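You operate a simulated robot arm through the tools that you are given. There is no shell and no other tool.

You are at the controls of a simulated robot arm. One attempt, no reset.

TASK
Screw the red handle onto the scrub brush in the vice.
Fine: handle from the rack; the vice holds the brush as the handle goes home, and is opened after.

Only the result counts: the job must be done as asked and must still hold three seconds after the hand-in. Knocking over, shifting, dropping, spilling or breaking anything else fails it.

THE ROBOT
A 7-joint arm with a two-finger parallel gripper, fixed in place. Base frame: the origin is at the foot of the arm, x ahead of it, y to its left, z up; the work surface is at about z = 0.86. Units: m, degrees, N and s.
With the tool pointing down near the work surface it reaches from about 0.24 to 0.68 m from the base axis. Its first joint turns from -66.0 to 66.0 degrees. Payload 2.4 kg.
Tool frame: the origin (TCP) lies between the finger pads and is the grasp point; the fingertips stand 0.03 m ahead of it; z points along the fingers, y is the line along which they close. Largest opening 0.094 m; finger width 0.028, thickness 0.01; the body of the gripper, 0.05 by 0.096 m, starts 0.055 m behind the TCP.
Orientation is that of the tool frame in the base frame, as a unit quaternion [x, y, z, w]. With the fingers straight down and closing along the base's y, the tool's x points along the base's -x, its y along +y and its z along -z.

THE INTERFACE
- The arm moves only by the tool nudge_tool. Its argument "targets" is a list that holds one entry, the list of rows, each a list of 7 numbers: the finger opening in m, from 0 to 0.094, then the shift along the base's x, y, z in m, then the turn, a rotation vector about the base's x, y, z in degrees. In form: [[[grip, x, y, z, wx, wy, wz], ...]]. A call has 1 to 20 rows; each row shifts and turns the commanded pose from where the row before left it. Rows are played at 5 a second. More than 0.05 m and 8.6 degrees between two rows, or a gripper value outside its range, and nothing of the call is played. Where a pose cannot be reached the arm comes as near as it can. A force on the tool above 90 N (or 10 N above the force at the start of the call, whichever is more), or a blocked arm, ends the call early, and 0.2 s more pass. Each finger travels about 0.153 m/s and halts on what it meets, pressing with about 21 N; the grip force reading is that of the motor and also rises with nothing between the fingers. The clock runs only during rows and for 0.2 s after the last one: add rows that do not move to give the fingers time. It gives the time, the measured TCP pose, the force on the tool (base axes), the opening and the grip force at its end, in the units of the frame above (readings bear some noise), with the torque about the TCP (base axes, N m) and any sound that the robot's microphone picked up, and new pictures: "show" is both (left out), scene, wrist or none.
- Cameras (640 x 400 px; columns grow to the right, rows downward): "scene" is fixed at [0.0338, 0.4707, 1.4688]; the picture's right is [-0.69, -0.72, 0.00], its down [-0.38, 0.36, -0.85] and it looks along [0.62, -0.59, -0.52] (base axes); focal length 300 px, centre (320, 200). "wrist" rides on the gripper at [0.076, 0.014, -0.102] in the tool frame; the picture's right is [-0.18, 0.98, 0.00], its down [-0.75, -0.14, -0.64] and it looks along [-0.63, -0.12, 0.77] (tool axes); focal length 243 px, centre (320, 200). There is no depth. A picture from a camera that has moved, and an enlarged one, comes with that camera's place and axes in the base frame and with its lens. The place of the scene camera against the robot may be out by one fixed shift of up to 0.025 m in any direction.
- close_up(camera, box): a new picture of the part [left, top, right, bottom] of that camera's present view, enlarged. No time passes.
- job_done(): hands the job in; it is judged then, once.

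Nothing tells you positions but the pictures and the camera data. Unless the task says otherwise, let go and move clear before handing in.

The tools are called after "Request:" by a JSON object that holds its "api" and its "payload". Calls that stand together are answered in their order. nudge_tool: Moves the arm, as the interface text tells. Its arguments: {"type":"object","properties":{"targets":{"type":"array"},"show":{"type":"string","enum":["both","scene","wrist","none"]}},"required":["targets"]} The other tools are called the same way: close_up (camera, box) takes an enlarged picture of a part of a camera's view; job_done () hands the job in.

At the start:

```text
time_s: 0.0
eef_pos: [0.4138, -0.1564, 1.279]
ee_rot: [-0.001, 1.0, 0.001, 0.0]
force: [0.1, 0.4, -0.7]
ft_torque: [0.04, -0.04, -0.03]
width: 0.094
grip_force: 0.1
```

scene: 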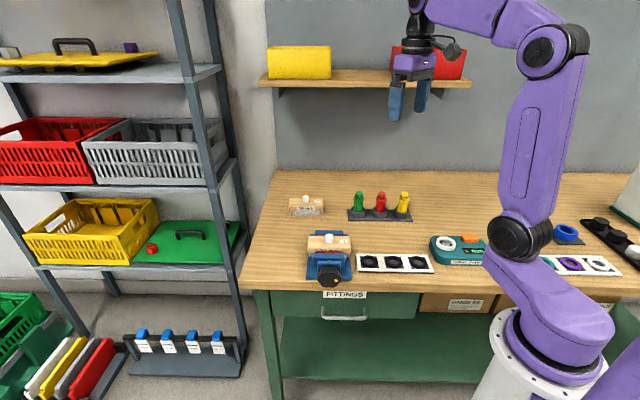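
wrist: 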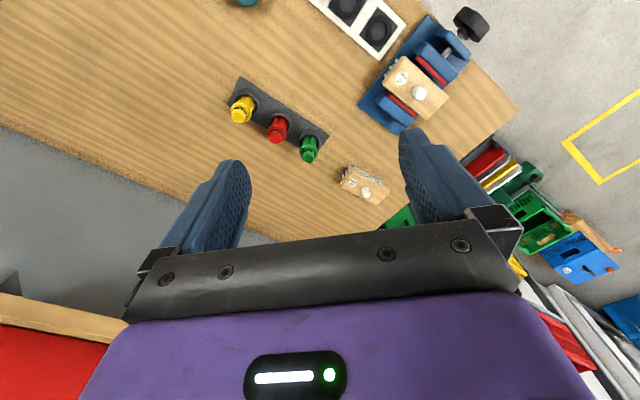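

I see a rack with green, red and yellow handles, a vice holding a wooden brush with a threaded stub, and another brush loose on the bench. I'll take enlarged looks first to locate them.

Request:
{"api": "close_up", "payload": {"camera": "scene", "box": [270, 170, 450, 300]}}

Request:
{"api": "close_up", "payload": {"camera": "wrist", "box": [340, 0, 520, 130]}}

Request:
{"api": "close_up", "payload": {"camera": "wrist", "box": [210, 60, 400, 220]}}

Request:
{"api": "close_up", "payload": {"camera": "scene", "box": [290, 220, 370, 300]}}

```text
3.08 times, centred on (360, 235) of scene
camera zoom: at [0.0338, 0.4707, 1.4688], right [-0.69, -0.72, 0.0], down [-0.38, 0.36, -0.85], along [0.62, -0.59, -0.52], focal length 922 px, centre (197, 92)
```

zoom: 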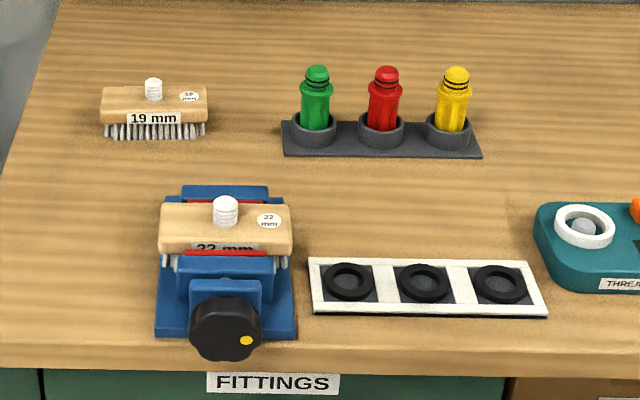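

```text
3.08 times, centred on (430, 65) of wrist
camera zoom: at [0.3381, -0.1427, 1.3816], right [0.18, 0.98, 0.0], down [0.75, -0.14, 0.64], along [0.63, -0.12, -0.77], focal length 746 px, centre (-18, 615)
```

zoom: 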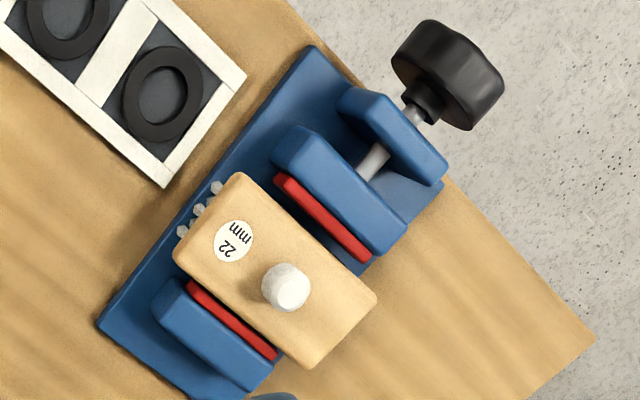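

```text
2.50 times, centred on (305, 140) of wrist
camera zoom: at [0.3381, -0.1427, 1.3816], right [0.18, 0.98, 0.0], down [0.75, -0.14, 0.64], along [0.63, -0.12, -0.77], focal length 606 px, centre (358, 350)
```

zoom: 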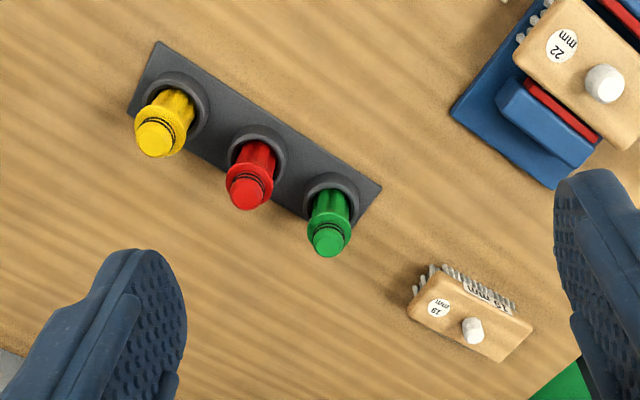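

```text
5.00 times, centred on (330, 260) of scene
camera zoom: at [0.0338, 0.4707, 1.4688], right [-0.69, -0.72, 0.0], down [-0.38, 0.36, -0.85], along [0.62, -0.59, -0.52], focal length 1499 px, centre (270, -100)
```

zoom: 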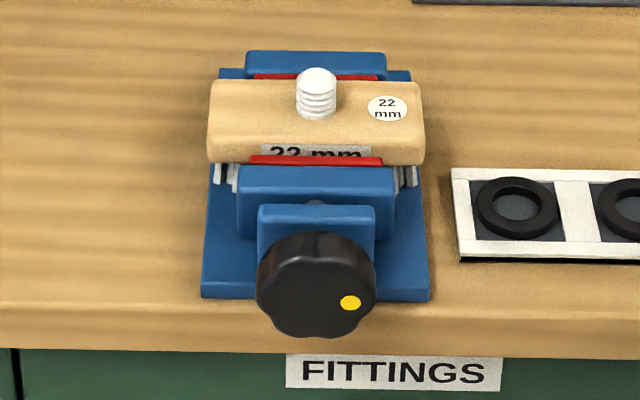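

I want to read the other labels on the bench and inspect the teal device before moving.

Request:
{"api": "close_up", "payload": {"camera": "scene", "box": [420, 220, 520, 290]}}

Request:
{"api": "close_up", "payload": {"camera": "scene", "box": [340, 180, 420, 230]}}

Request:
{"api": "close_up", "payload": {"camera": "scene", "box": [520, 200, 640, 280]}}

Request:
{"api": "close_up", "payload": {"camera": "scene", "box": [260, 270, 520, 400]}}

Request:
{"api": "close_up", "payload": {"camera": "scene", "box": [280, 185, 340, 225]}}

```text
5.71 times, centred on (470, 255) of scene
camera zoom: at [0.0338, 0.4707, 1.4688], right [-0.69, -0.72, 0.0], down [-0.38, 0.36, -0.85], along [0.62, -0.59, -0.52], focal length 1713 px, centre (-537, -114)
```

zoom: 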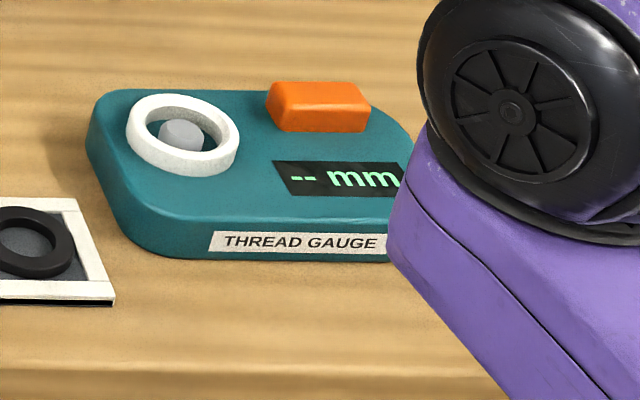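

```text
8.00 times, centred on (380, 205) of scene
camera zoom: at [0.0338, 0.4707, 1.4688], right [-0.69, -0.72, 0.0], down [-0.38, 0.36, -0.85], along [0.62, -0.59, -0.52], focal length 2398 px, centre (-160, 160)
```

zoom: 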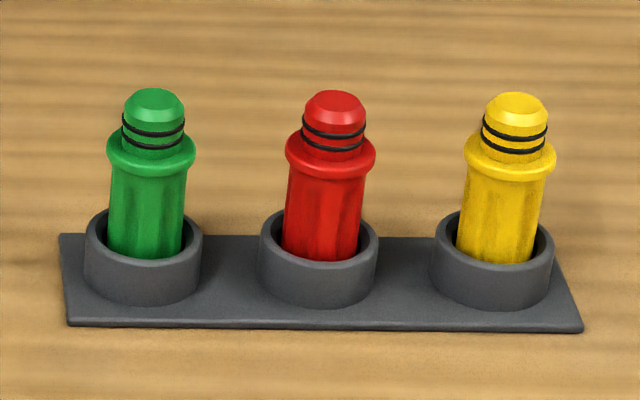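

```text
5.00 times, centred on (580, 240) of scene
camera zoom: at [0.0338, 0.4707, 1.4688], right [-0.69, -0.72, 0.0], down [-0.38, 0.36, -0.85], along [0.62, -0.59, -0.52], focal length 1499 px, centre (-980, 0)
```

zoom: 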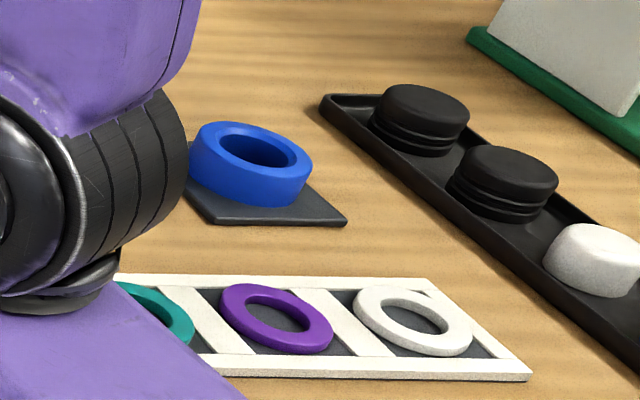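

```text
2.46 times, centred on (390, 335) of scene
camera zoom: at [0.0338, 0.4707, 1.4688], right [-0.69, -0.72, 0.0], down [-0.38, 0.36, -0.85], along [0.62, -0.59, -0.52], focal length 738 px, centre (148, -132)
```

zoom: 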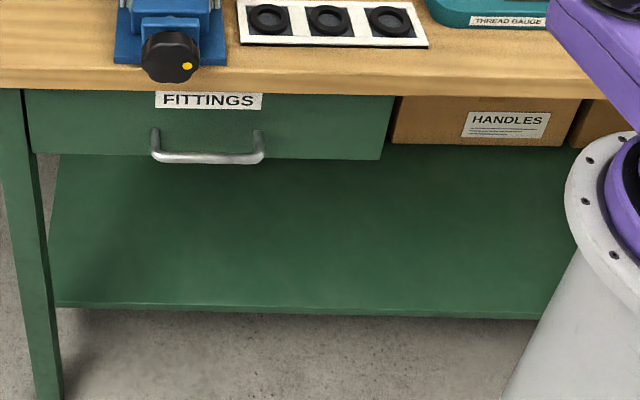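

```text
10.00 times, centred on (310, 205) of scene
camera zoom: at [0.0338, 0.4707, 1.4688], right [-0.69, -0.72, 0.0], down [-0.38, 0.36, -0.85], along [0.62, -0.59, -0.52], focal length 2998 px, centre (420, 150)
```

zoom: 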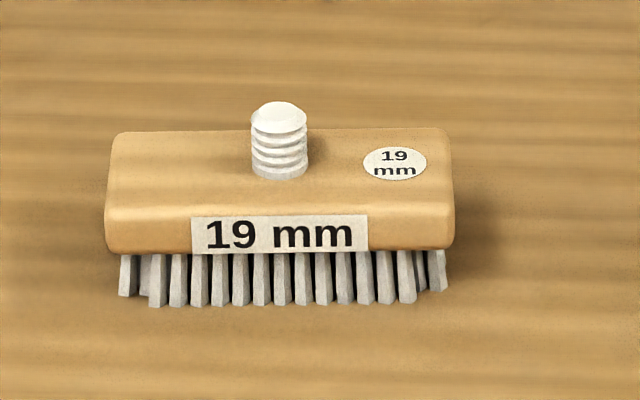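

The brush in the vice is marked 22 mm, with its stub near (0.49, 0.00, 0.95). The red handle is near (0.51, -0.25) with its top at about z 0.98, and the vice knob near (0.41, 0.08, 0.915). I'll bring the wrist camera over the vice for a better look at the jaws and the thread.

Request:
{"api": "nudge_tool", "payload": {"targets": [[[0.094, 0.0127, 0.0261, -0.0332, 0, 0, 7.5], [0.094, 0.0127, 0.0261, -0.0332, 0, 0, 7.5], [0.094, 0.0127, 0.0261, -0.0332, 0, 0, 7.5], [0.094, 0.0127, 0.0261, -0.0332, 0, 0, 7.5], [0.094, 0.0127, 0.0261, -0.0332, 0, 0, 7.5], [0.094, 0.0127, 0.0261, -0.0332, 0, 0, 7.5], [0.094, 0, 0, 0, 0, 0, 0], [0.094, 0, 0, 0, 0, 0, 0]]]}}

```text
time_s: 1.8
eef_pos: [0.4921, -0.0006, 1.0789]
ee_rot: [-0.384, 0.923, 0.0, 0.0]
force: [0.4, -0.6, 0.4]
ft_torque: [0.04, 0.0, -0.03]
width: 0.0942
grip_force: 0.0
camera wrist: at [0.4284, -0.0458, 1.1811], right [-0.57, 0.82, 0.0], down [0.63, 0.43, 0.64], along [0.53, 0.36, -0.77], focal length 243 px, centre (320, 200)
```

scene: 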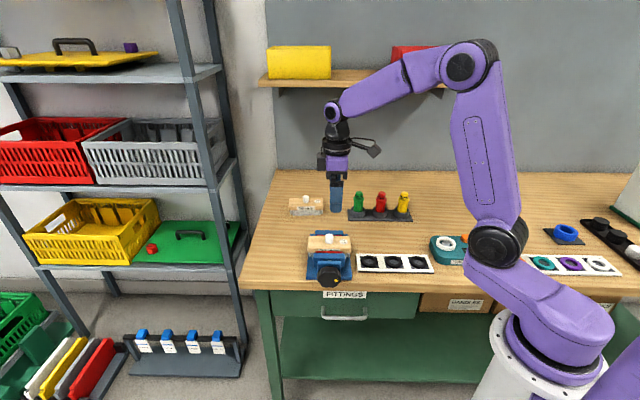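
wrist: 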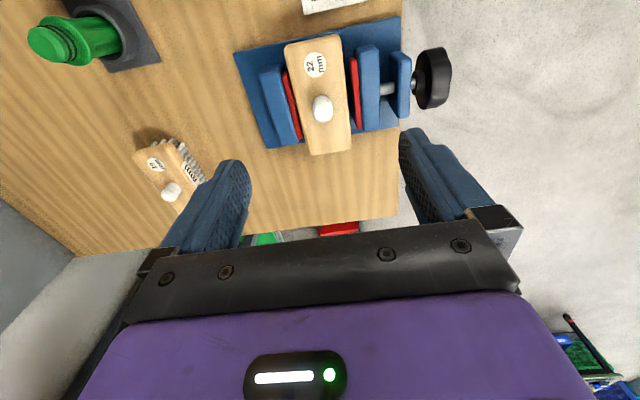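

The arm is above the vice at yaw 45°. I'll enlarge the wrist view to check the jaw contact and thread.

Request:
{"api": "close_up", "payload": {"camera": "wrist", "box": [230, 10, 460, 160]}}

Request:
{"api": "close_up", "payload": {"camera": "scene", "box": [300, 225, 360, 265]}}

Request:
{"api": "close_up", "payload": {"camera": "wrist", "box": [0, 0, 180, 100]}}

```text
2.67 times, centred on (345, 85) of wrist
camera zoom: at [0.4284, -0.0458, 1.1811], right [-0.57, 0.82, 0.0], down [0.63, 0.43, 0.64], along [0.53, 0.36, -0.77], focal length 647 px, centre (253, 507)
```

zoom: 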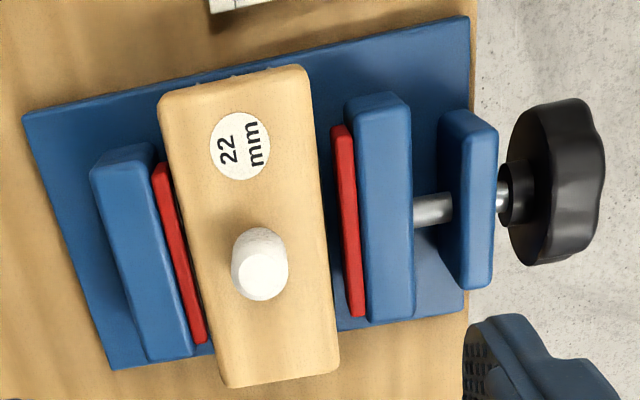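

```text
10.00 times, centred on (330, 245) of scene
camera zoom: at [0.0338, 0.4707, 1.4688], right [-0.69, -0.72, 0.0], down [-0.38, 0.36, -0.85], along [0.62, -0.59, -0.52], focal length 2998 px, centre (220, -250)
```

zoom: 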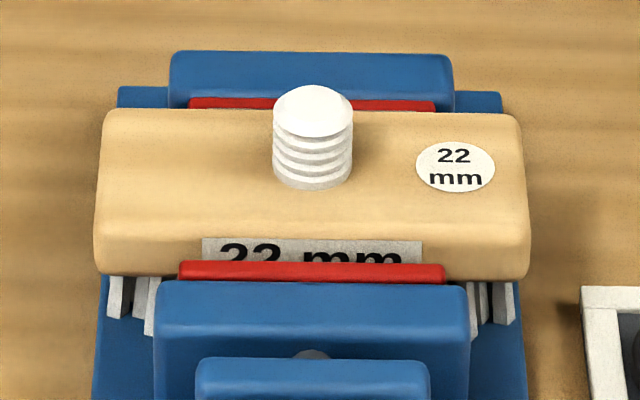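

```text
3.56 times, centred on (90, 50) of wrist
camera zoom: at [0.4284, -0.0458, 1.1811], right [-0.57, 0.82, 0.0], down [0.63, 0.43, 0.64], along [0.53, 0.36, -0.77], focal length 863 px, centre (1138, 733)
```

zoom: 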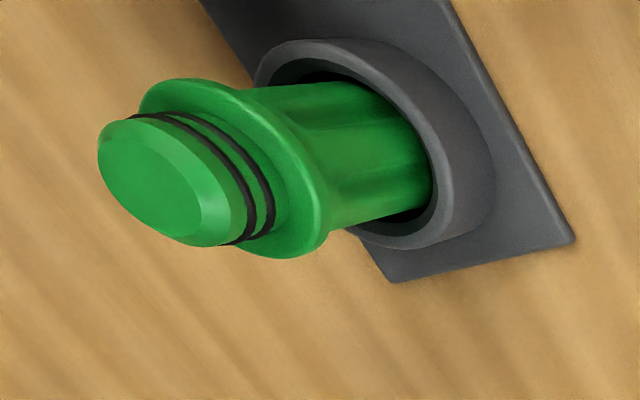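

There appears to be a gap between the knob-side jaw pad and the brush, so the vice may be loose. I'll descend a little for a sharper, more vertical look at both pads.

Request:
{"api": "nudge_tool", "payload": {"targets": [[[0.094, 0, 0, -0.035, 0, 0, 0], [0.094, 0, 0, -0.03, 0, 0, 0], [0.094, 0, 0, 0, 0, 0, 0]]], "show": "wrist"}}

Request:
{"api": "close_up", "payload": {"camera": "wrist", "box": [200, 0, 500, 200]}}

```text
time_s: 2.6
eef_pos: [0.4923, -0.0022, 1.014]
ee_rot: [-0.383, 0.924, 0.001, 0.0]
force: [-0.2, -0.1, -0.7]
ft_torque: [-0.01, -0.01, 0.01]
width: 0.0938
grip_force: 0.1
camera wrist: at [0.4276, -0.0458, 1.1156], right [-0.57, 0.82, 0.0], down [0.63, 0.43, 0.64], along [0.53, 0.36, -0.77], focal length 243 px, centre (320, 200)
```

wrist: 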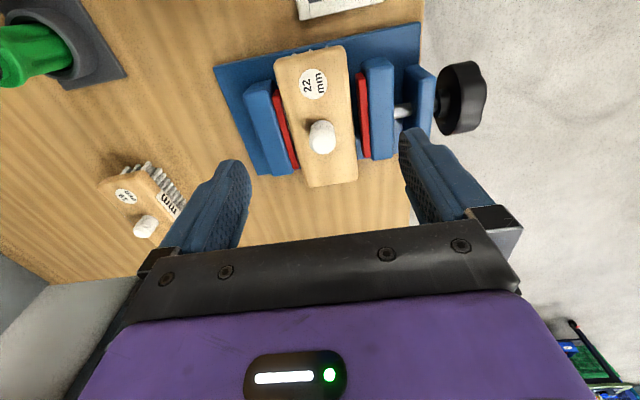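

```text
2.00 times, centred on (350, 100) of wrist
camera zoom: at [0.4276, -0.0458, 1.1156], right [-0.57, 0.82, 0.0], down [0.63, 0.43, 0.64], along [0.53, 0.36, -0.77], focal length 485 px, centre (260, 400)
```

zoom: 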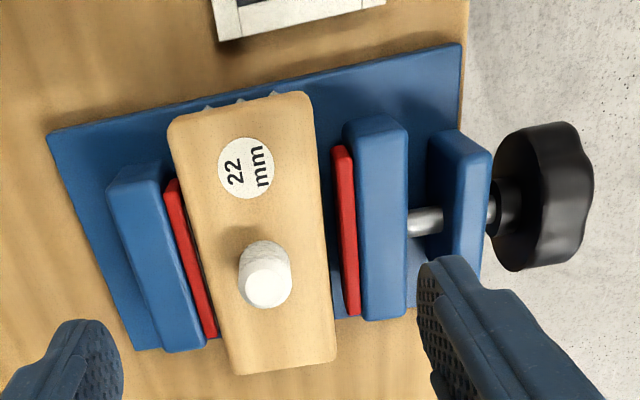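

Both pads stand a few millimetres off the brush, so the vice is not clamping it yet and must be tightened first. I'll swing the tool to yaw -45° above the knob, camera on the outer side, to triangulate the knob and see its height.

Request:
{"api": "nudge_tool", "payload": {"targets": [[[0.094, -0.007, 0.007, 0.005, 0, 0, -7.5], [0.094, -0.007, 0.007, 0.005, 0, 0, -7.5], [0.094, -0.007, 0.007, 0.005, 0, 0, -7.5], [0.094, -0.007, 0.007, 0.005, 0, 0, -7.5], [0.094, -0.007, 0.007, 0.005, 0, 0, -7.5], [0.094, -0.007, 0.007, 0.005, 0, 0, -7.5], [0.094, -0.007, 0.007, 0, 0, 0, -7.5], [0.094, -0.007, 0.007, 0, 0, 0, -7.5], [0.094, -0.007, 0.007, 0, 0, 0, -7.5], [0.094, -0.007, 0.007, 0, 0, 0, -7.5], [0.094, -0.007, 0.007, 0, 0, 0, -7.5], [0.094, -0.003, 0.003, 0, 0, 0, -7.5], [0.094, 0, 0, 0, 0, 0, 0], [0.094, 0, 0, 0, 0, 0, 0]]]}}

Request:
{"api": "close_up", "payload": {"camera": "wrist", "box": [160, 0, 480, 200]}}

```text
time_s: 5.6
eef_pos: [0.4105, 0.0797, 1.0445]
ee_rot: [0.383, 0.924, 0.0, 0.001]
force: [-1.1, -0.9, -0.4]
ft_torque: [0.04, 0.0, 0.01]
width: 0.0942
grip_force: 0.0
camera wrist: at [0.367, 0.1443, 1.1472], right [0.83, 0.56, 0.0], down [0.43, -0.63, 0.64], along [0.36, -0.53, -0.77], focal length 243 px, centre (320, 200)
```

scene: 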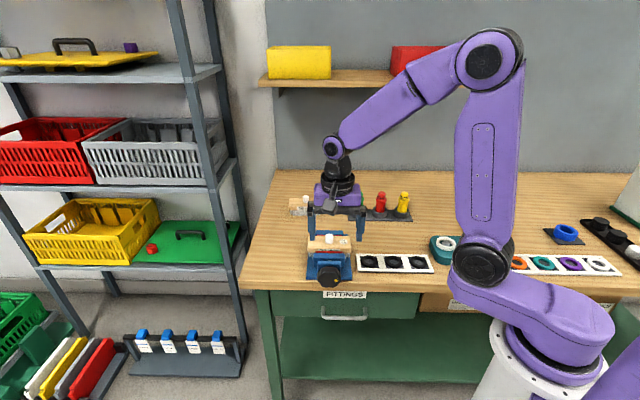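
wrist: 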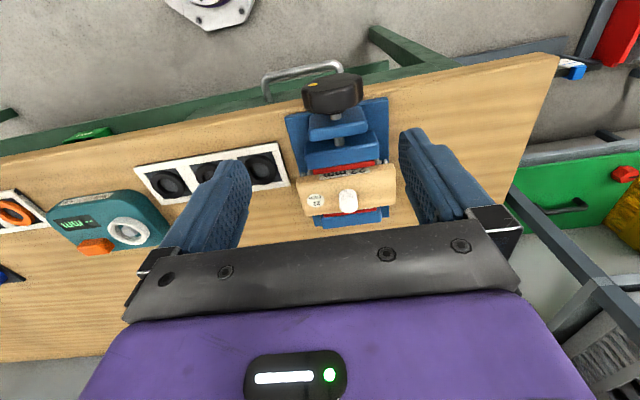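

```text
2.00 times, centred on (320, 100) of wrist
camera zoom: at [0.367, 0.1443, 1.1472], right [0.83, 0.56, 0.0], down [0.43, -0.63, 0.64], along [0.36, -0.53, -0.77], focal length 485 px, centre (320, 400)
```

zoom: 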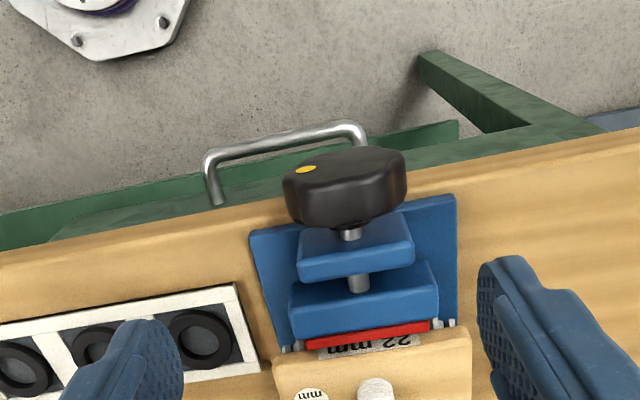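

Request:
{"api": "close_up", "payload": {"camera": "wrist", "box": [270, 140, 430, 240]}}

Request:
{"api": "close_up", "payload": {"camera": "wrist", "box": [270, 50, 430, 150]}}

Request:
{"api": "close_up", "payload": {"camera": "scene", "box": [300, 220, 380, 300]}}

```text
4.00 times, centred on (350, 190) of wrist
camera zoom: at [0.367, 0.1443, 1.1472], right [0.83, 0.56, 0.0], down [0.43, -0.63, 0.64], along [0.36, -0.53, -0.77], focal length 970 px, centre (200, 240)
```

zoom: 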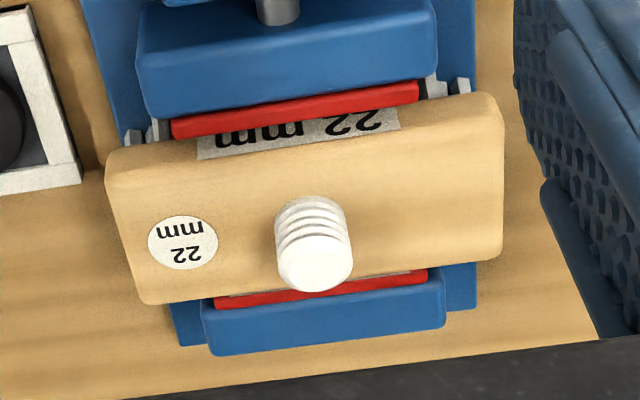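

```text
4.00 times, centred on (350, 100) of wrist
camera zoom: at [0.367, 0.1443, 1.1472], right [0.83, 0.56, 0.0], down [0.43, -0.63, 0.64], along [0.36, -0.53, -0.77], focal length 970 px, centre (200, 600)
```

zoom: 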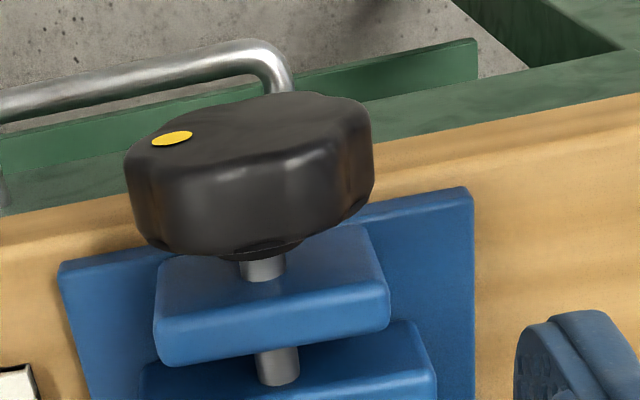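

```text
5.00 times, centred on (340, 260) of scene
camera zoom: at [0.0338, 0.4707, 1.4688], right [-0.69, -0.72, 0.0], down [-0.38, 0.36, -0.85], along [0.62, -0.59, -0.52], focal length 1499 px, centre (220, -100)
```

zoom: 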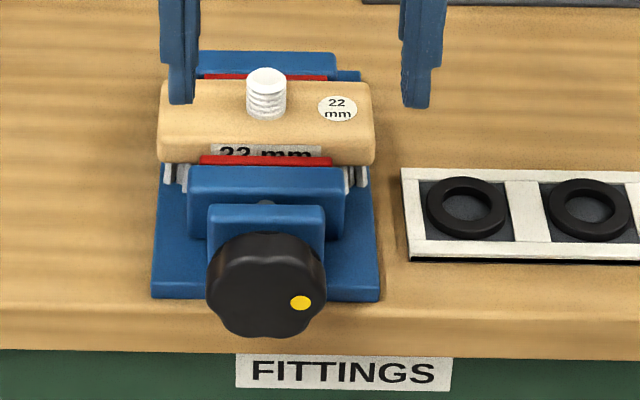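

Triangulating from the wrist views, I put the knob centre near (0.417, 0.092, 0.905). Its axis runs along (-0.71, 0.71, 0), it is about 60 mm across, and it hangs just past the bench edge. The stub top is near (0.502, 0.009, 0.932). I'll lower the open fingers over the knob in stages.

Request:
{"api": "nudge_tool", "payload": {"targets": [[[0.094, 0.001, 0.0179, -0.03, 0, 0, 0], [0.094, 0, 0, -0.03, 0, 0, 0], [0.094, 0, 0, -0.02, 0, 0, 0], [0.094, 0, 0, 0, 0, 0, 0]]]}}

Request:
{"api": "close_up", "payload": {"camera": "wrist", "box": [200, 60, 440, 210]}}

Request:
{"api": "close_up", "payload": {"camera": "scene", "box": [290, 200, 390, 300]}}

```text
time_s: 6.6
eef_pos: [0.41, 0.0953, 0.964]
ee_rot: [0.382, 0.924, -0.001, 0.0]
force: [-0.6, 0.3, 0.1]
ft_torque: [-0.03, -0.03, -0.01]
width: 0.0943
grip_force: 0.0
camera wrist: at [0.3669, 0.1593, 1.0672], right [0.82, 0.57, 0.0], down [0.43, -0.63, 0.64], along [0.36, -0.53, -0.77], focal length 243 px, centre (320, 200)
```

scene: 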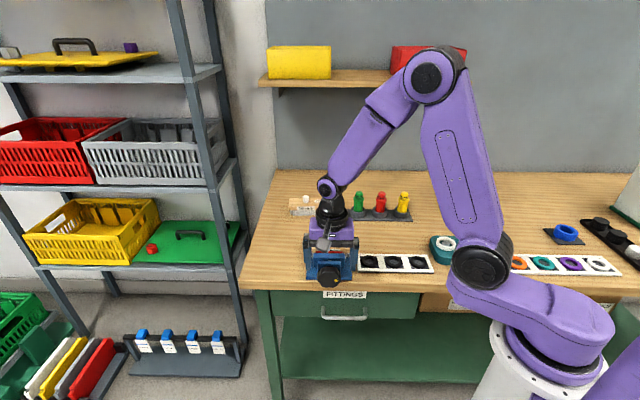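
wrist: 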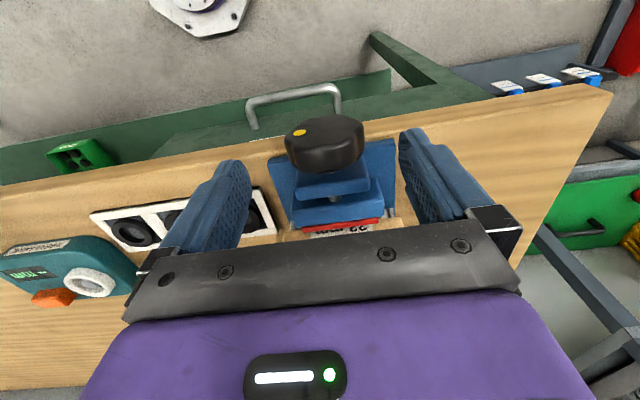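

```text
2.67 times, centred on (320, 135) of wrist
camera zoom: at [0.3669, 0.1593, 1.0672], right [0.82, 0.57, 0.0], down [0.43, -0.63, 0.64], along [0.36, -0.53, -0.77], focal length 647 px, centre (320, 373)
```

zoom: 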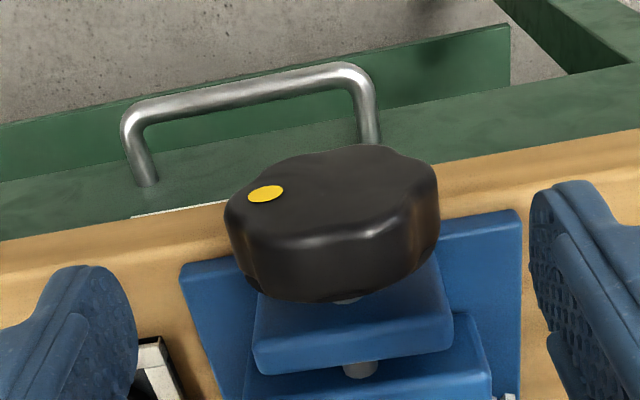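

```text
4.00 times, centred on (340, 250) of scene
camera zoom: at [0.0338, 0.4707, 1.4688], right [-0.69, -0.72, 0.0], down [-0.38, 0.36, -0.85], along [0.62, -0.59, -0.52], focal length 1199 px, centre (240, 0)
```

zoom: 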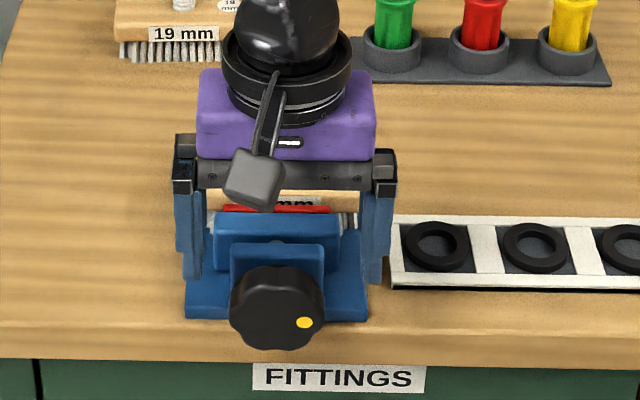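

The fingers straddle the knob, which sits about 2.6 mm off-centre towards +w (the horizontal direction across the knob axis, (0.71, 0.71, 0)). I'll centre on it, descend to the knob axis height, then tilt 40° about the knob axis with the fingers still open to set up a tightening stroke.

Request:
{"api": "nudge_tool", "payload": {"targets": [[[0.094, 0.0018, 0.0018, -0.0225, 0, 0, 0], [0.094, 0, 0, -0.0225, 0, 0, 0], [0.084, 0, 0, 0, 0, 0, 0], [0.082, 0.00118, 0.00118, -0.0001, -5.657, 5.657, 0], [0.082, 0.00116, 0.00116, -0.00035, -5.657, 5.657, 0], [0.082, 0.00111, 0.00111, -0.0006, -5.657, 5.657, 0], [0.082, 0.00105, 0.00105, -0.0008, -5.657, 5.657, 0], [0.082, 0.00095, 0.00095, -0.001, -5.657, 5.657, 0], [0.082, 0, 0, 0, 0, 0, 0]]]}}

Request:
{"api": "close_up", "payload": {"camera": "scene", "box": [290, 200, 390, 300]}}

Request:
{"api": "close_up", "payload": {"camera": "wrist", "box": [180, 60, 460, 235]}}

```text
time_s: 8.6
eef_pos: [0.4193, 0.1051, 0.9179]
ee_rot: [0.358, 0.868, -0.317, -0.13]
force: [0.0, -0.1, 0.1]
ft_torque: [0.0, -0.03, -0.02]
width: 0.0817
grip_force: 0.0
camera wrist: at [0.4192, 0.2136, 0.9857], right [0.66, 0.4, -0.63], down [0.75, -0.32, 0.58], along [0.03, -0.86, -0.51], focal length 243 px, centre (320, 200)
```

scene: 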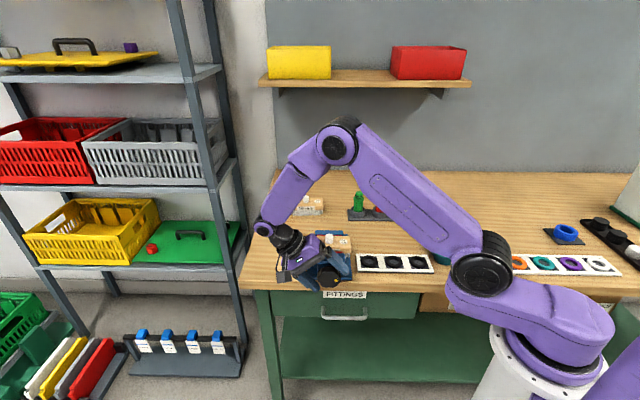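
wrist: 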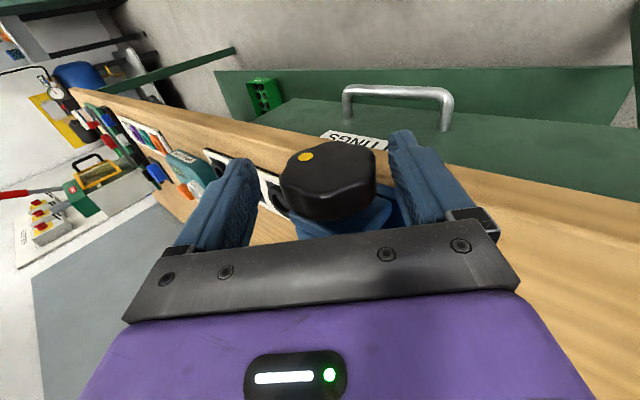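

```text
4.00 times, centred on (340, 250) of scene
camera zoom: at [0.0338, 0.4707, 1.4688], right [-0.69, -0.72, 0.0], down [-0.38, 0.36, -0.85], along [0.62, -0.59, -0.52], focal length 1199 px, centre (240, 0)
```

zoom: 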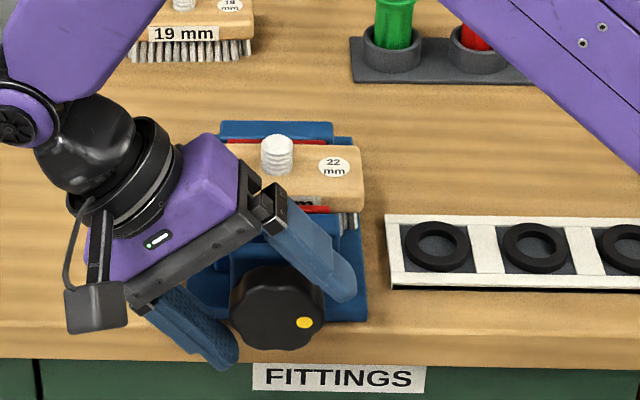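

```text
2.29 times, centred on (320, 148) of wrist
camera zoom: at [0.4192, 0.2136, 0.9857], right [0.66, 0.4, -0.63], down [0.75, -0.32, 0.58], along [0.03, -0.86, -0.51], focal length 555 px, centre (320, 320)
```

zoom: 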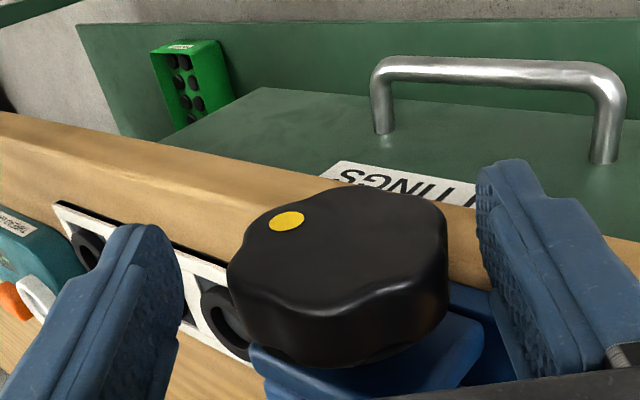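

The tool reached 40° tilt with the knob centred between the pads. I'll close on the knob and check the contact forces.

Request:
{"api": "nudge_tool", "payload": {"targets": [[[0.04, 0, 0, 0, 0, 0, 0], [0.04, 0, 0, 0, 0, 0, 0], [0.04, 0, 0, 0, 0, 0, 0]]], "show": "wrist"}}

```text
time_s: 9.4
eef_pos: [0.4205, 0.1075, 0.915]
ee_rot: [0.359, 0.871, -0.312, -0.127]
force: [13.8, 14.7, -28.9]
ft_torque: [0.67, -0.38, -0.1]
width: 0.0571
grip_force: 45.1
camera wrist: at [0.4204, 0.2152, 0.9848], right [0.67, 0.41, -0.62], down [0.74, -0.32, 0.59], along [0.04, -0.85, -0.52], focal length 243 px, centre (320, 200)
```

wrist: 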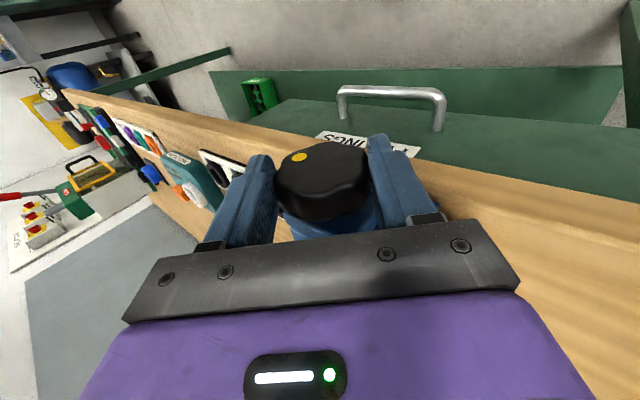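

The grip closed at 57 mm on the knob with a side load, meaning the knob axis sits about 4 mm further along the tool's closing line than I had it. I'll null that offset and turn the first 24° clockwise, watching the dot.

Request:
{"api": "nudge_tool", "payload": {"targets": [[[0.04, 0.0022, 0.0022, -0.0026, 0, 0, 0], [0.04, -0.00156, -0.00156, 0.0016, 5.657, -5.657, 0], [0.04, -0.0017, -0.0017, 0.00127, 5.657, -5.657, 0], [0.04, -0.00181, -0.00181, 0.00093, 5.657, -5.657, 0], [0.04, 0, 0, 0, 0, 0, 0]]]}}

Request:
{"api": "close_up", "payload": {"camera": "scene", "box": [290, 200, 390, 300]}}

```text
time_s: 10.6
eef_pos: [0.415, 0.1033, 0.9194]
ee_rot: [0.378, 0.915, -0.129, -0.052]
force: [-1.6, 9.6, 17.8]
ft_torque: [0.02, -0.04, 0.3]
width: 0.0567
grip_force: 45.3
camera wrist: at [0.3912, 0.1854, 1.013], right [0.8, 0.54, -0.27], down [0.56, -0.5, 0.66], along [0.22, -0.68, -0.7], focal length 243 px, centre (320, 200)
```

scene: 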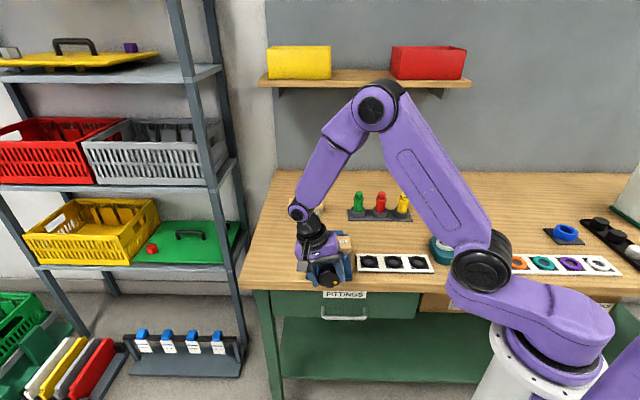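
wrist: 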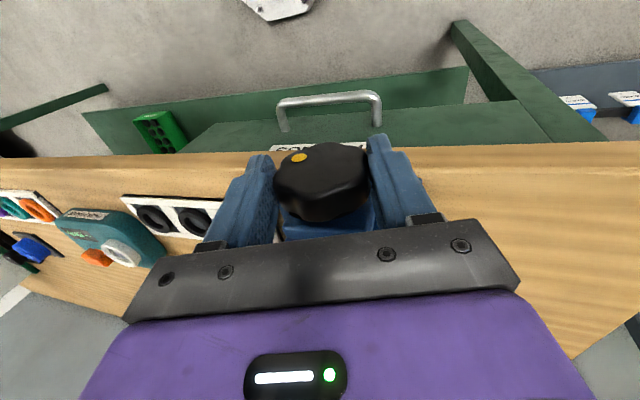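

```text
4.00 times, centred on (340, 250) of scene
camera zoom: at [0.0335, 0.4709, 1.4687], right [-0.69, -0.72, 0.0], down [-0.38, 0.36, -0.85], along [0.62, -0.59, -0.52], focal length 1199 px, centre (240, 0)
```

zoom: 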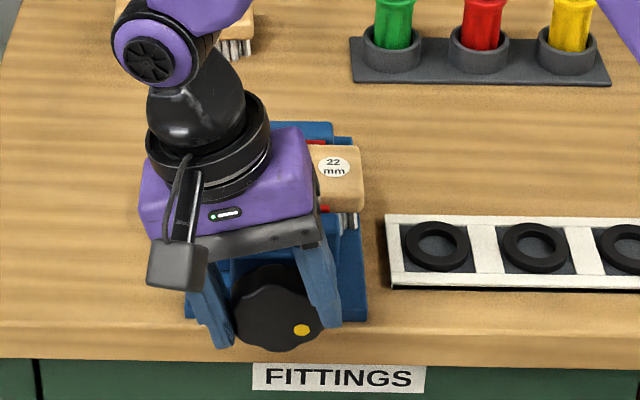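

The knob turns with the gripper: the dot moved clockwise. I'll continue the stroke down to -40°.

Request:
{"api": "nudge_tool", "payload": {"targets": [[[0.04, -0.00188, -0.00188, 0.00057, 5.657, -5.657, 0], [0.04, -0.00192, -0.00192, 0.00019, 5.657, -5.657, 0], [0.04, -0.00192, -0.00192, -0.00019, 5.657, -5.657, 0], [0.04, -0.00188, -0.00188, -0.00057, 5.657, -5.657, 0], [0.04, -0.00181, -0.00181, -0.00093, 5.657, -5.657, 0], [0.04, -0.0017, -0.0017, -0.00127, 5.657, -5.657, 0], [0.04, -0.00156, -0.00156, -0.0016, 5.657, -5.657, 0], [0.04, 0, 0, 0, 0, 0, 0]]]}}

Request:
{"api": "close_up", "payload": {"camera": "scene", "box": [290, 200, 390, 300]}}

Request:
{"api": "close_up", "payload": {"camera": "wrist", "box": [180, 60, 460, 235]}}

```text
time_s: 11.9
eef_pos: [0.4213, 0.0805, 0.9138]
ee_rot: [0.382, 0.91, 0.154, 0.041]
force: [-19.2, -6.0, 26.4]
ft_torque: [0.39, 0.61, 1.32]
width: 0.0567
grip_force: 45.1
out of reach, approached as far as the arm can: row 4, 5
stopped in row 6: the force on the tool passed its limit at 138 N (the readings are from after the stop); the commanded pose is now the measured one
camera wrist: at [0.3583, 0.1183, 1.0178], right [0.8, 0.52, 0.3], down [0.31, -0.79, 0.53], along [0.51, -0.34, -0.79], focal length 243 px, centre (320, 200)
```

scene: 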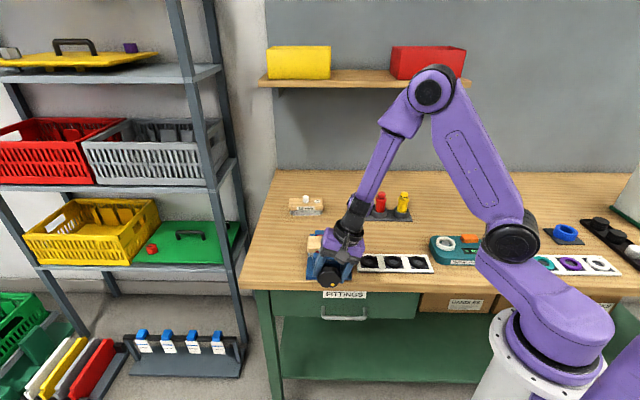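
wrist: 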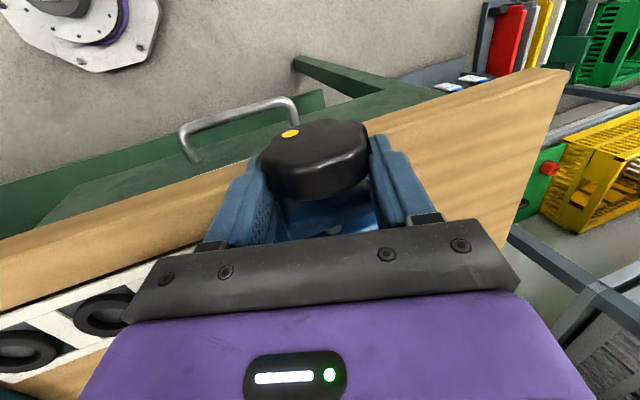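

```text
4.00 times, centred on (340, 250) of scene
camera zoom: at [0.033, 0.4705, 1.4689], right [-0.69, -0.72, 0.0], down [-0.38, 0.36, -0.85], along [0.62, -0.59, -0.52], focal length 1199 px, centre (240, 0)
```

zoom: 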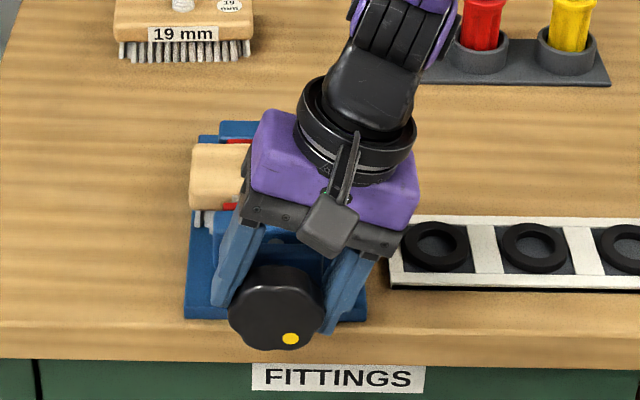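

```text
2.29 times, centred on (320, 148) of wrist
camera zoom: at [0.3583, 0.1183, 1.0178], right [0.8, 0.52, 0.3], down [0.31, -0.79, 0.53], along [0.51, -0.34, -0.79], focal length 555 px, centre (320, 320)
```

zoom: 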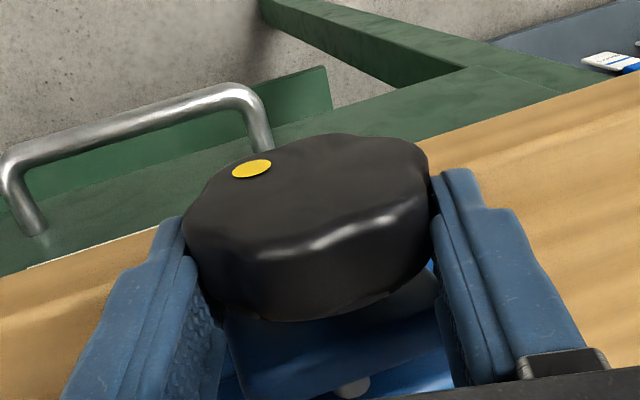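

The clockwise turn worked for roughly 37°, then the arm ran out of reach leaning toward the robot and slid along the axis. The vice base hasn't shifted. I'll open the fingers, straighten the tool, and lift to see how far the jaw moved.

Request:
{"api": "nudge_tool", "payload": {"targets": [[[0.09, 0, 0, 0, 0, 0, 0], [0.09, 0, 0, 0, 0, 0, 0], [0.09, -0.0031, 0.0059, 0.0019, -4.83, 3.75, 0.3], [0.09, -0.0031, 0.0059, 0.0019, -4.83, 3.75, 0.3], [0.09, -0.0031, 0.0059, 0.0019, -4.83, 3.75, 0.3], [0.09, 0, 0, 0.02, 0, 0, 0], [0.09, 0, 0, 0.04, 0, 0, 0], [0.09, 0, 0, 0.04, 0, 0, 0], [0.09, 0, 0, 0.025, 0, 0, 0], [0.09, 0, 0, 0, 0, 0, 0]]]}}

Request:
{"api": "close_up", "payload": {"camera": "wrist", "box": [270, 50, 430, 150]}}

Request:
{"api": "close_up", "payload": {"camera": "wrist", "box": [270, 140, 430, 240]}}

Request:
{"api": "close_up", "payload": {"camera": "scene", "box": [300, 220, 380, 300]}}

```text
time_s: 14.1
eef_pos: [0.4184, 0.0977, 1.0436]
ee_rot: [0.383, 0.924, -0.001, 0.0]
force: [-0.4, 1.0, 0.1]
ft_torque: [0.0, 0.02, -0.01]
width: 0.0899
grip_force: 0.0
camera wrist: at [0.375, 0.1621, 1.1464], right [0.83, 0.56, 0.0], down [0.43, -0.63, 0.64], along [0.36, -0.53, -0.76], focal length 243 px, centre (320, 200)
```

scene: 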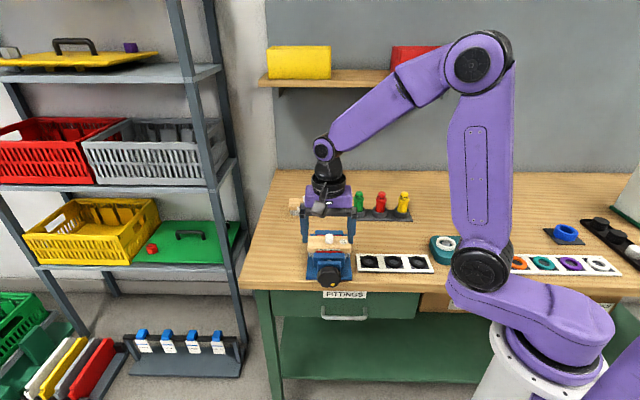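
wrist: 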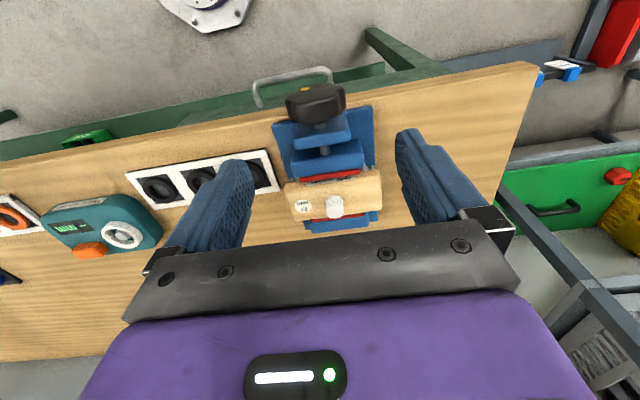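

```text
4.00 times, centred on (350, 100) of wrist
camera zoom: at [0.375, 0.1621, 1.1464], right [0.83, 0.56, 0.0], down [0.43, -0.63, 0.64], along [0.36, -0.53, -0.76], focal length 970 px, centre (200, 600)
```

zoom: 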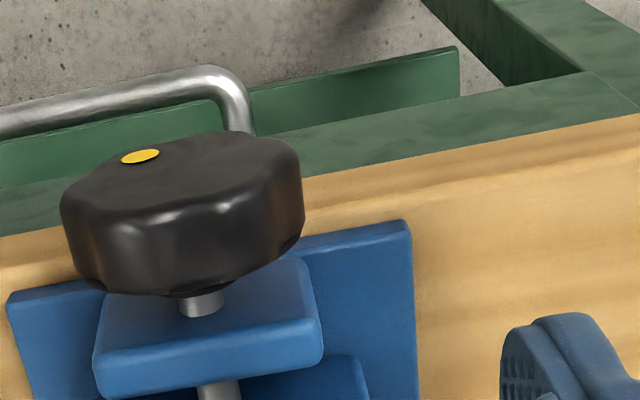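

```text
4.00 times, centred on (350, 190) of wrist
camera zoom: at [0.375, 0.1621, 1.1464], right [0.83, 0.56, 0.0], down [0.43, -0.63, 0.64], along [0.36, -0.53, -0.76], focal length 970 px, centre (200, 240)
```

zoom: 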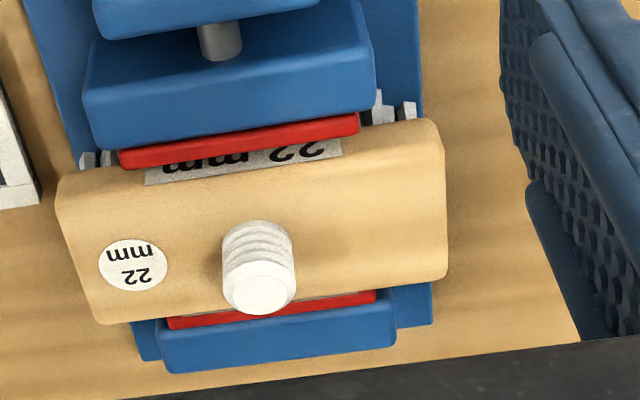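

```text
5.00 times, centred on (340, 260) of scene
camera zoom: at [0.0338, 0.4707, 1.4688], right [-0.69, -0.72, 0.0], down [-0.38, 0.36, -0.85], along [0.62, -0.59, -0.52], focal length 1499 px, centre (220, -100)
```

zoom: 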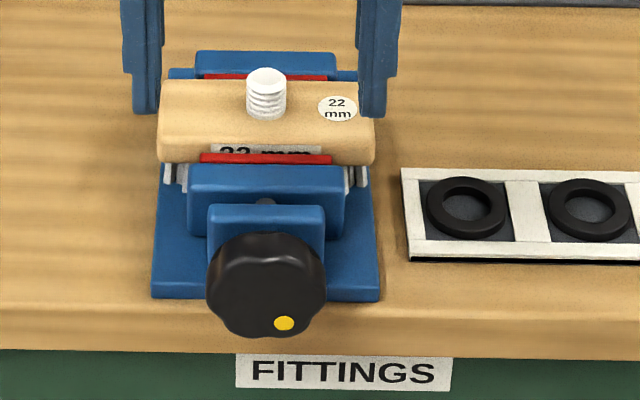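

The knob turned about 38° but the jaw advanced well under a millimetre, so closing will take a couple of full turns. I'll test a horizontal approach along the knob axis, from outside the bench, so I can spin it with long wrist rolls. First I'll swing the tool horizontal in free space.

Request:
{"api": "nudge_tool", "payload": {"targets": [[[0.09, -0.0127, 0.0109, 0, -5.657, -5.657, 0], [0.09, -0.0127, 0.0109, 0, -5.657, -5.657, 0], [0.09, -0.0127, 0.0109, -0.01, -5.657, -5.657, 0], [0.09, -0.0127, 0.0109, -0.01, -5.657, -5.657, 0], [0.09, 0, 0, -0.01, -5.657, -5.657, 0], [0.09, 0, 0, -0.01, -5.657, -5.657, 0], [0.09, 0, 0, 0, -5.657, -5.657, 0], [0.09, 0, 0, 0, 0, 0, 0]]]}}

```text
time_s: 15.9
eef_pos: [0.3643, 0.141, 1.0027]
ee_rot: [0.338, 0.814, -0.18, 0.436]
force: [-0.2, 0.0, -0.3]
ft_torque: [-0.01, -0.01, -0.03]
width: 0.0901
grip_force: 0.2
camera wrist: at [0.2845, 0.2417, 0.9966], right [0.77, 0.62, 0.15], down [-0.18, -0.02, 0.98], along [0.61, -0.78, 0.1], focal length 243 px, centre (320, 200)
```

scene: 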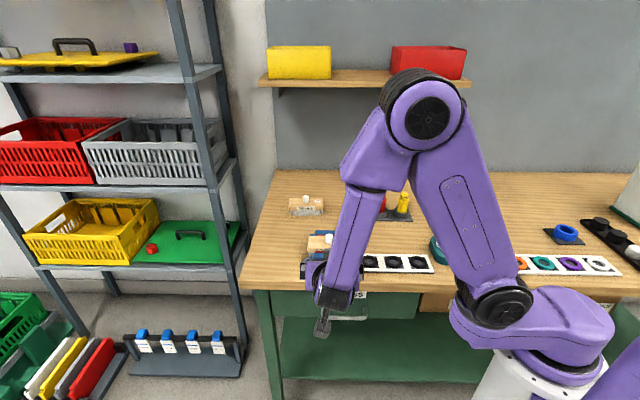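
wrist: 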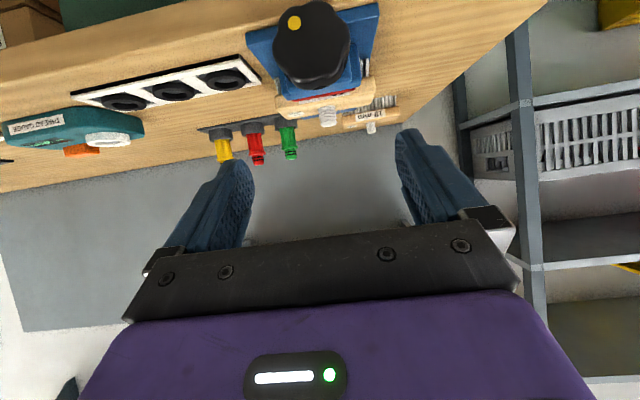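

The tool is at 56° of swing with no trouble. I'll continue to horizontal.

Request:
{"api": "nudge_tool", "payload": {"targets": [[[0.09, 0, 0, 0, -5.657, -5.657, 0], [0.09, 0, 0, 0, -5.657, -5.657, 0], [0.09, 0, 0, 0, -5.657, -5.657, 0], [0.09, 0, 0, 0, -5.657, -5.657, 0], [0.09, 0, 0, 0, -1.414, -1.414, 0], [0.09, 0, 0, 0, 0, 0, 0]]]}}

```text
time_s: 17.3
eef_pos: [0.3761, 0.1448, 1.0043]
ee_rot: [0.281, 0.675, -0.26, 0.63]
force: [0.3, -0.2, -0.1]
ft_torque: [-0.02, -0.01, -0.02]
width: 0.0901
grip_force: 0.2
out of reach, approached as far as the arm can: row 1, 2
camera wrist: at [0.3105, 0.2314, 0.9351], right [0.7, 0.69, 0.19], down [-0.52, 0.32, 0.8], along [0.49, -0.66, 0.58], focal length 243 px, centre (320, 200)
```

scene: 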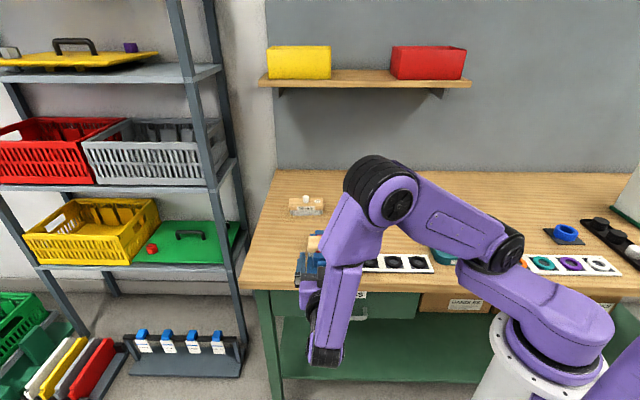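
wrist: 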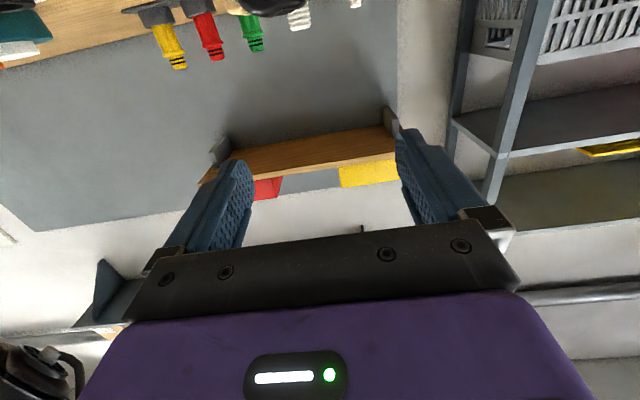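

The arm reconfigured and the tool is now nearly horizontal, pointing at the vice. I'll let it settle, then test how far the wrist can roll in free space.

Request:
{"api": "nudge_tool", "payload": {"targets": [[[0.09, 0, 0, 0, 0, 0, 0], [0.09, 0, 0, 0, 0, 0, 0], [0.09, 0, 0, 0, 0, 0, 0]]], "show": "none"}}

Request:
{"api": "nudge_tool", "payload": {"targets": [[[0.09, 0, 0, 0, -5.657, 5.657, 0], [0.09, 0, 0, 0, -5.657, 5.657, 0], [0.09, 0, 0, 0, -5.657, 5.657, 0], [0.09, 0, 0, 0, -5.657, 5.657, 0], [0.09, 0, 0, 0, -5.657, 5.657, 0], [0.09, 0, 0, 0, -5.657, 5.657, 0], [0.09, 0, 0, 0, -5.657, 5.657, 0], [0.09, 0, 0, 0, -5.657, 5.657, 0], [0.09, 0, 0, 0, 0, 0, 0]]]}}

```text
time_s: 18.1
eef_pos: [0.3751, 0.1447, 1.0043]
ee_rot: [0.281, 0.675, -0.26, 0.63]
force: [0.4, 0.9, 1.2]
ft_torque: [0.02, 0.01, 0.01]
width: 0.0901
grip_force: 0.1
```

```text
time_s: 20.1
eef_pos: [0.3767, 0.1459, 1.0033]
ee_rot: [-0.097, 0.711, -0.579, 0.386]
force: [-0.5, 0.6, 0.2]
ft_torque: [-0.04, 0.01, 0.01]
width: 0.0899
grip_force: 0.0
camera wrist: at [0.261, 0.1823, 0.9608], right [0.43, 0.41, -0.8], down [0.05, 0.88, 0.48], along [0.9, -0.24, 0.36], focal length 243 px, centre (320, 200)
```

scene: 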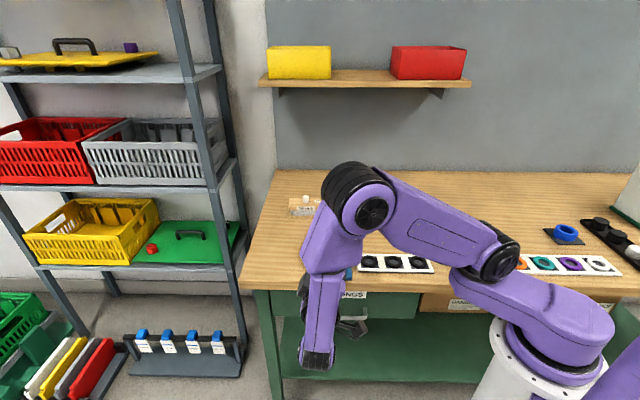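
wrist: 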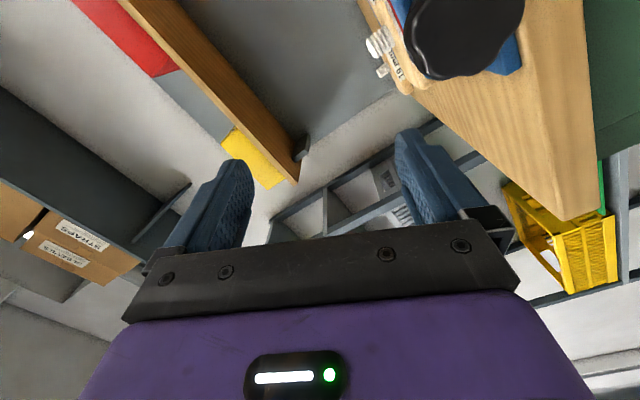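

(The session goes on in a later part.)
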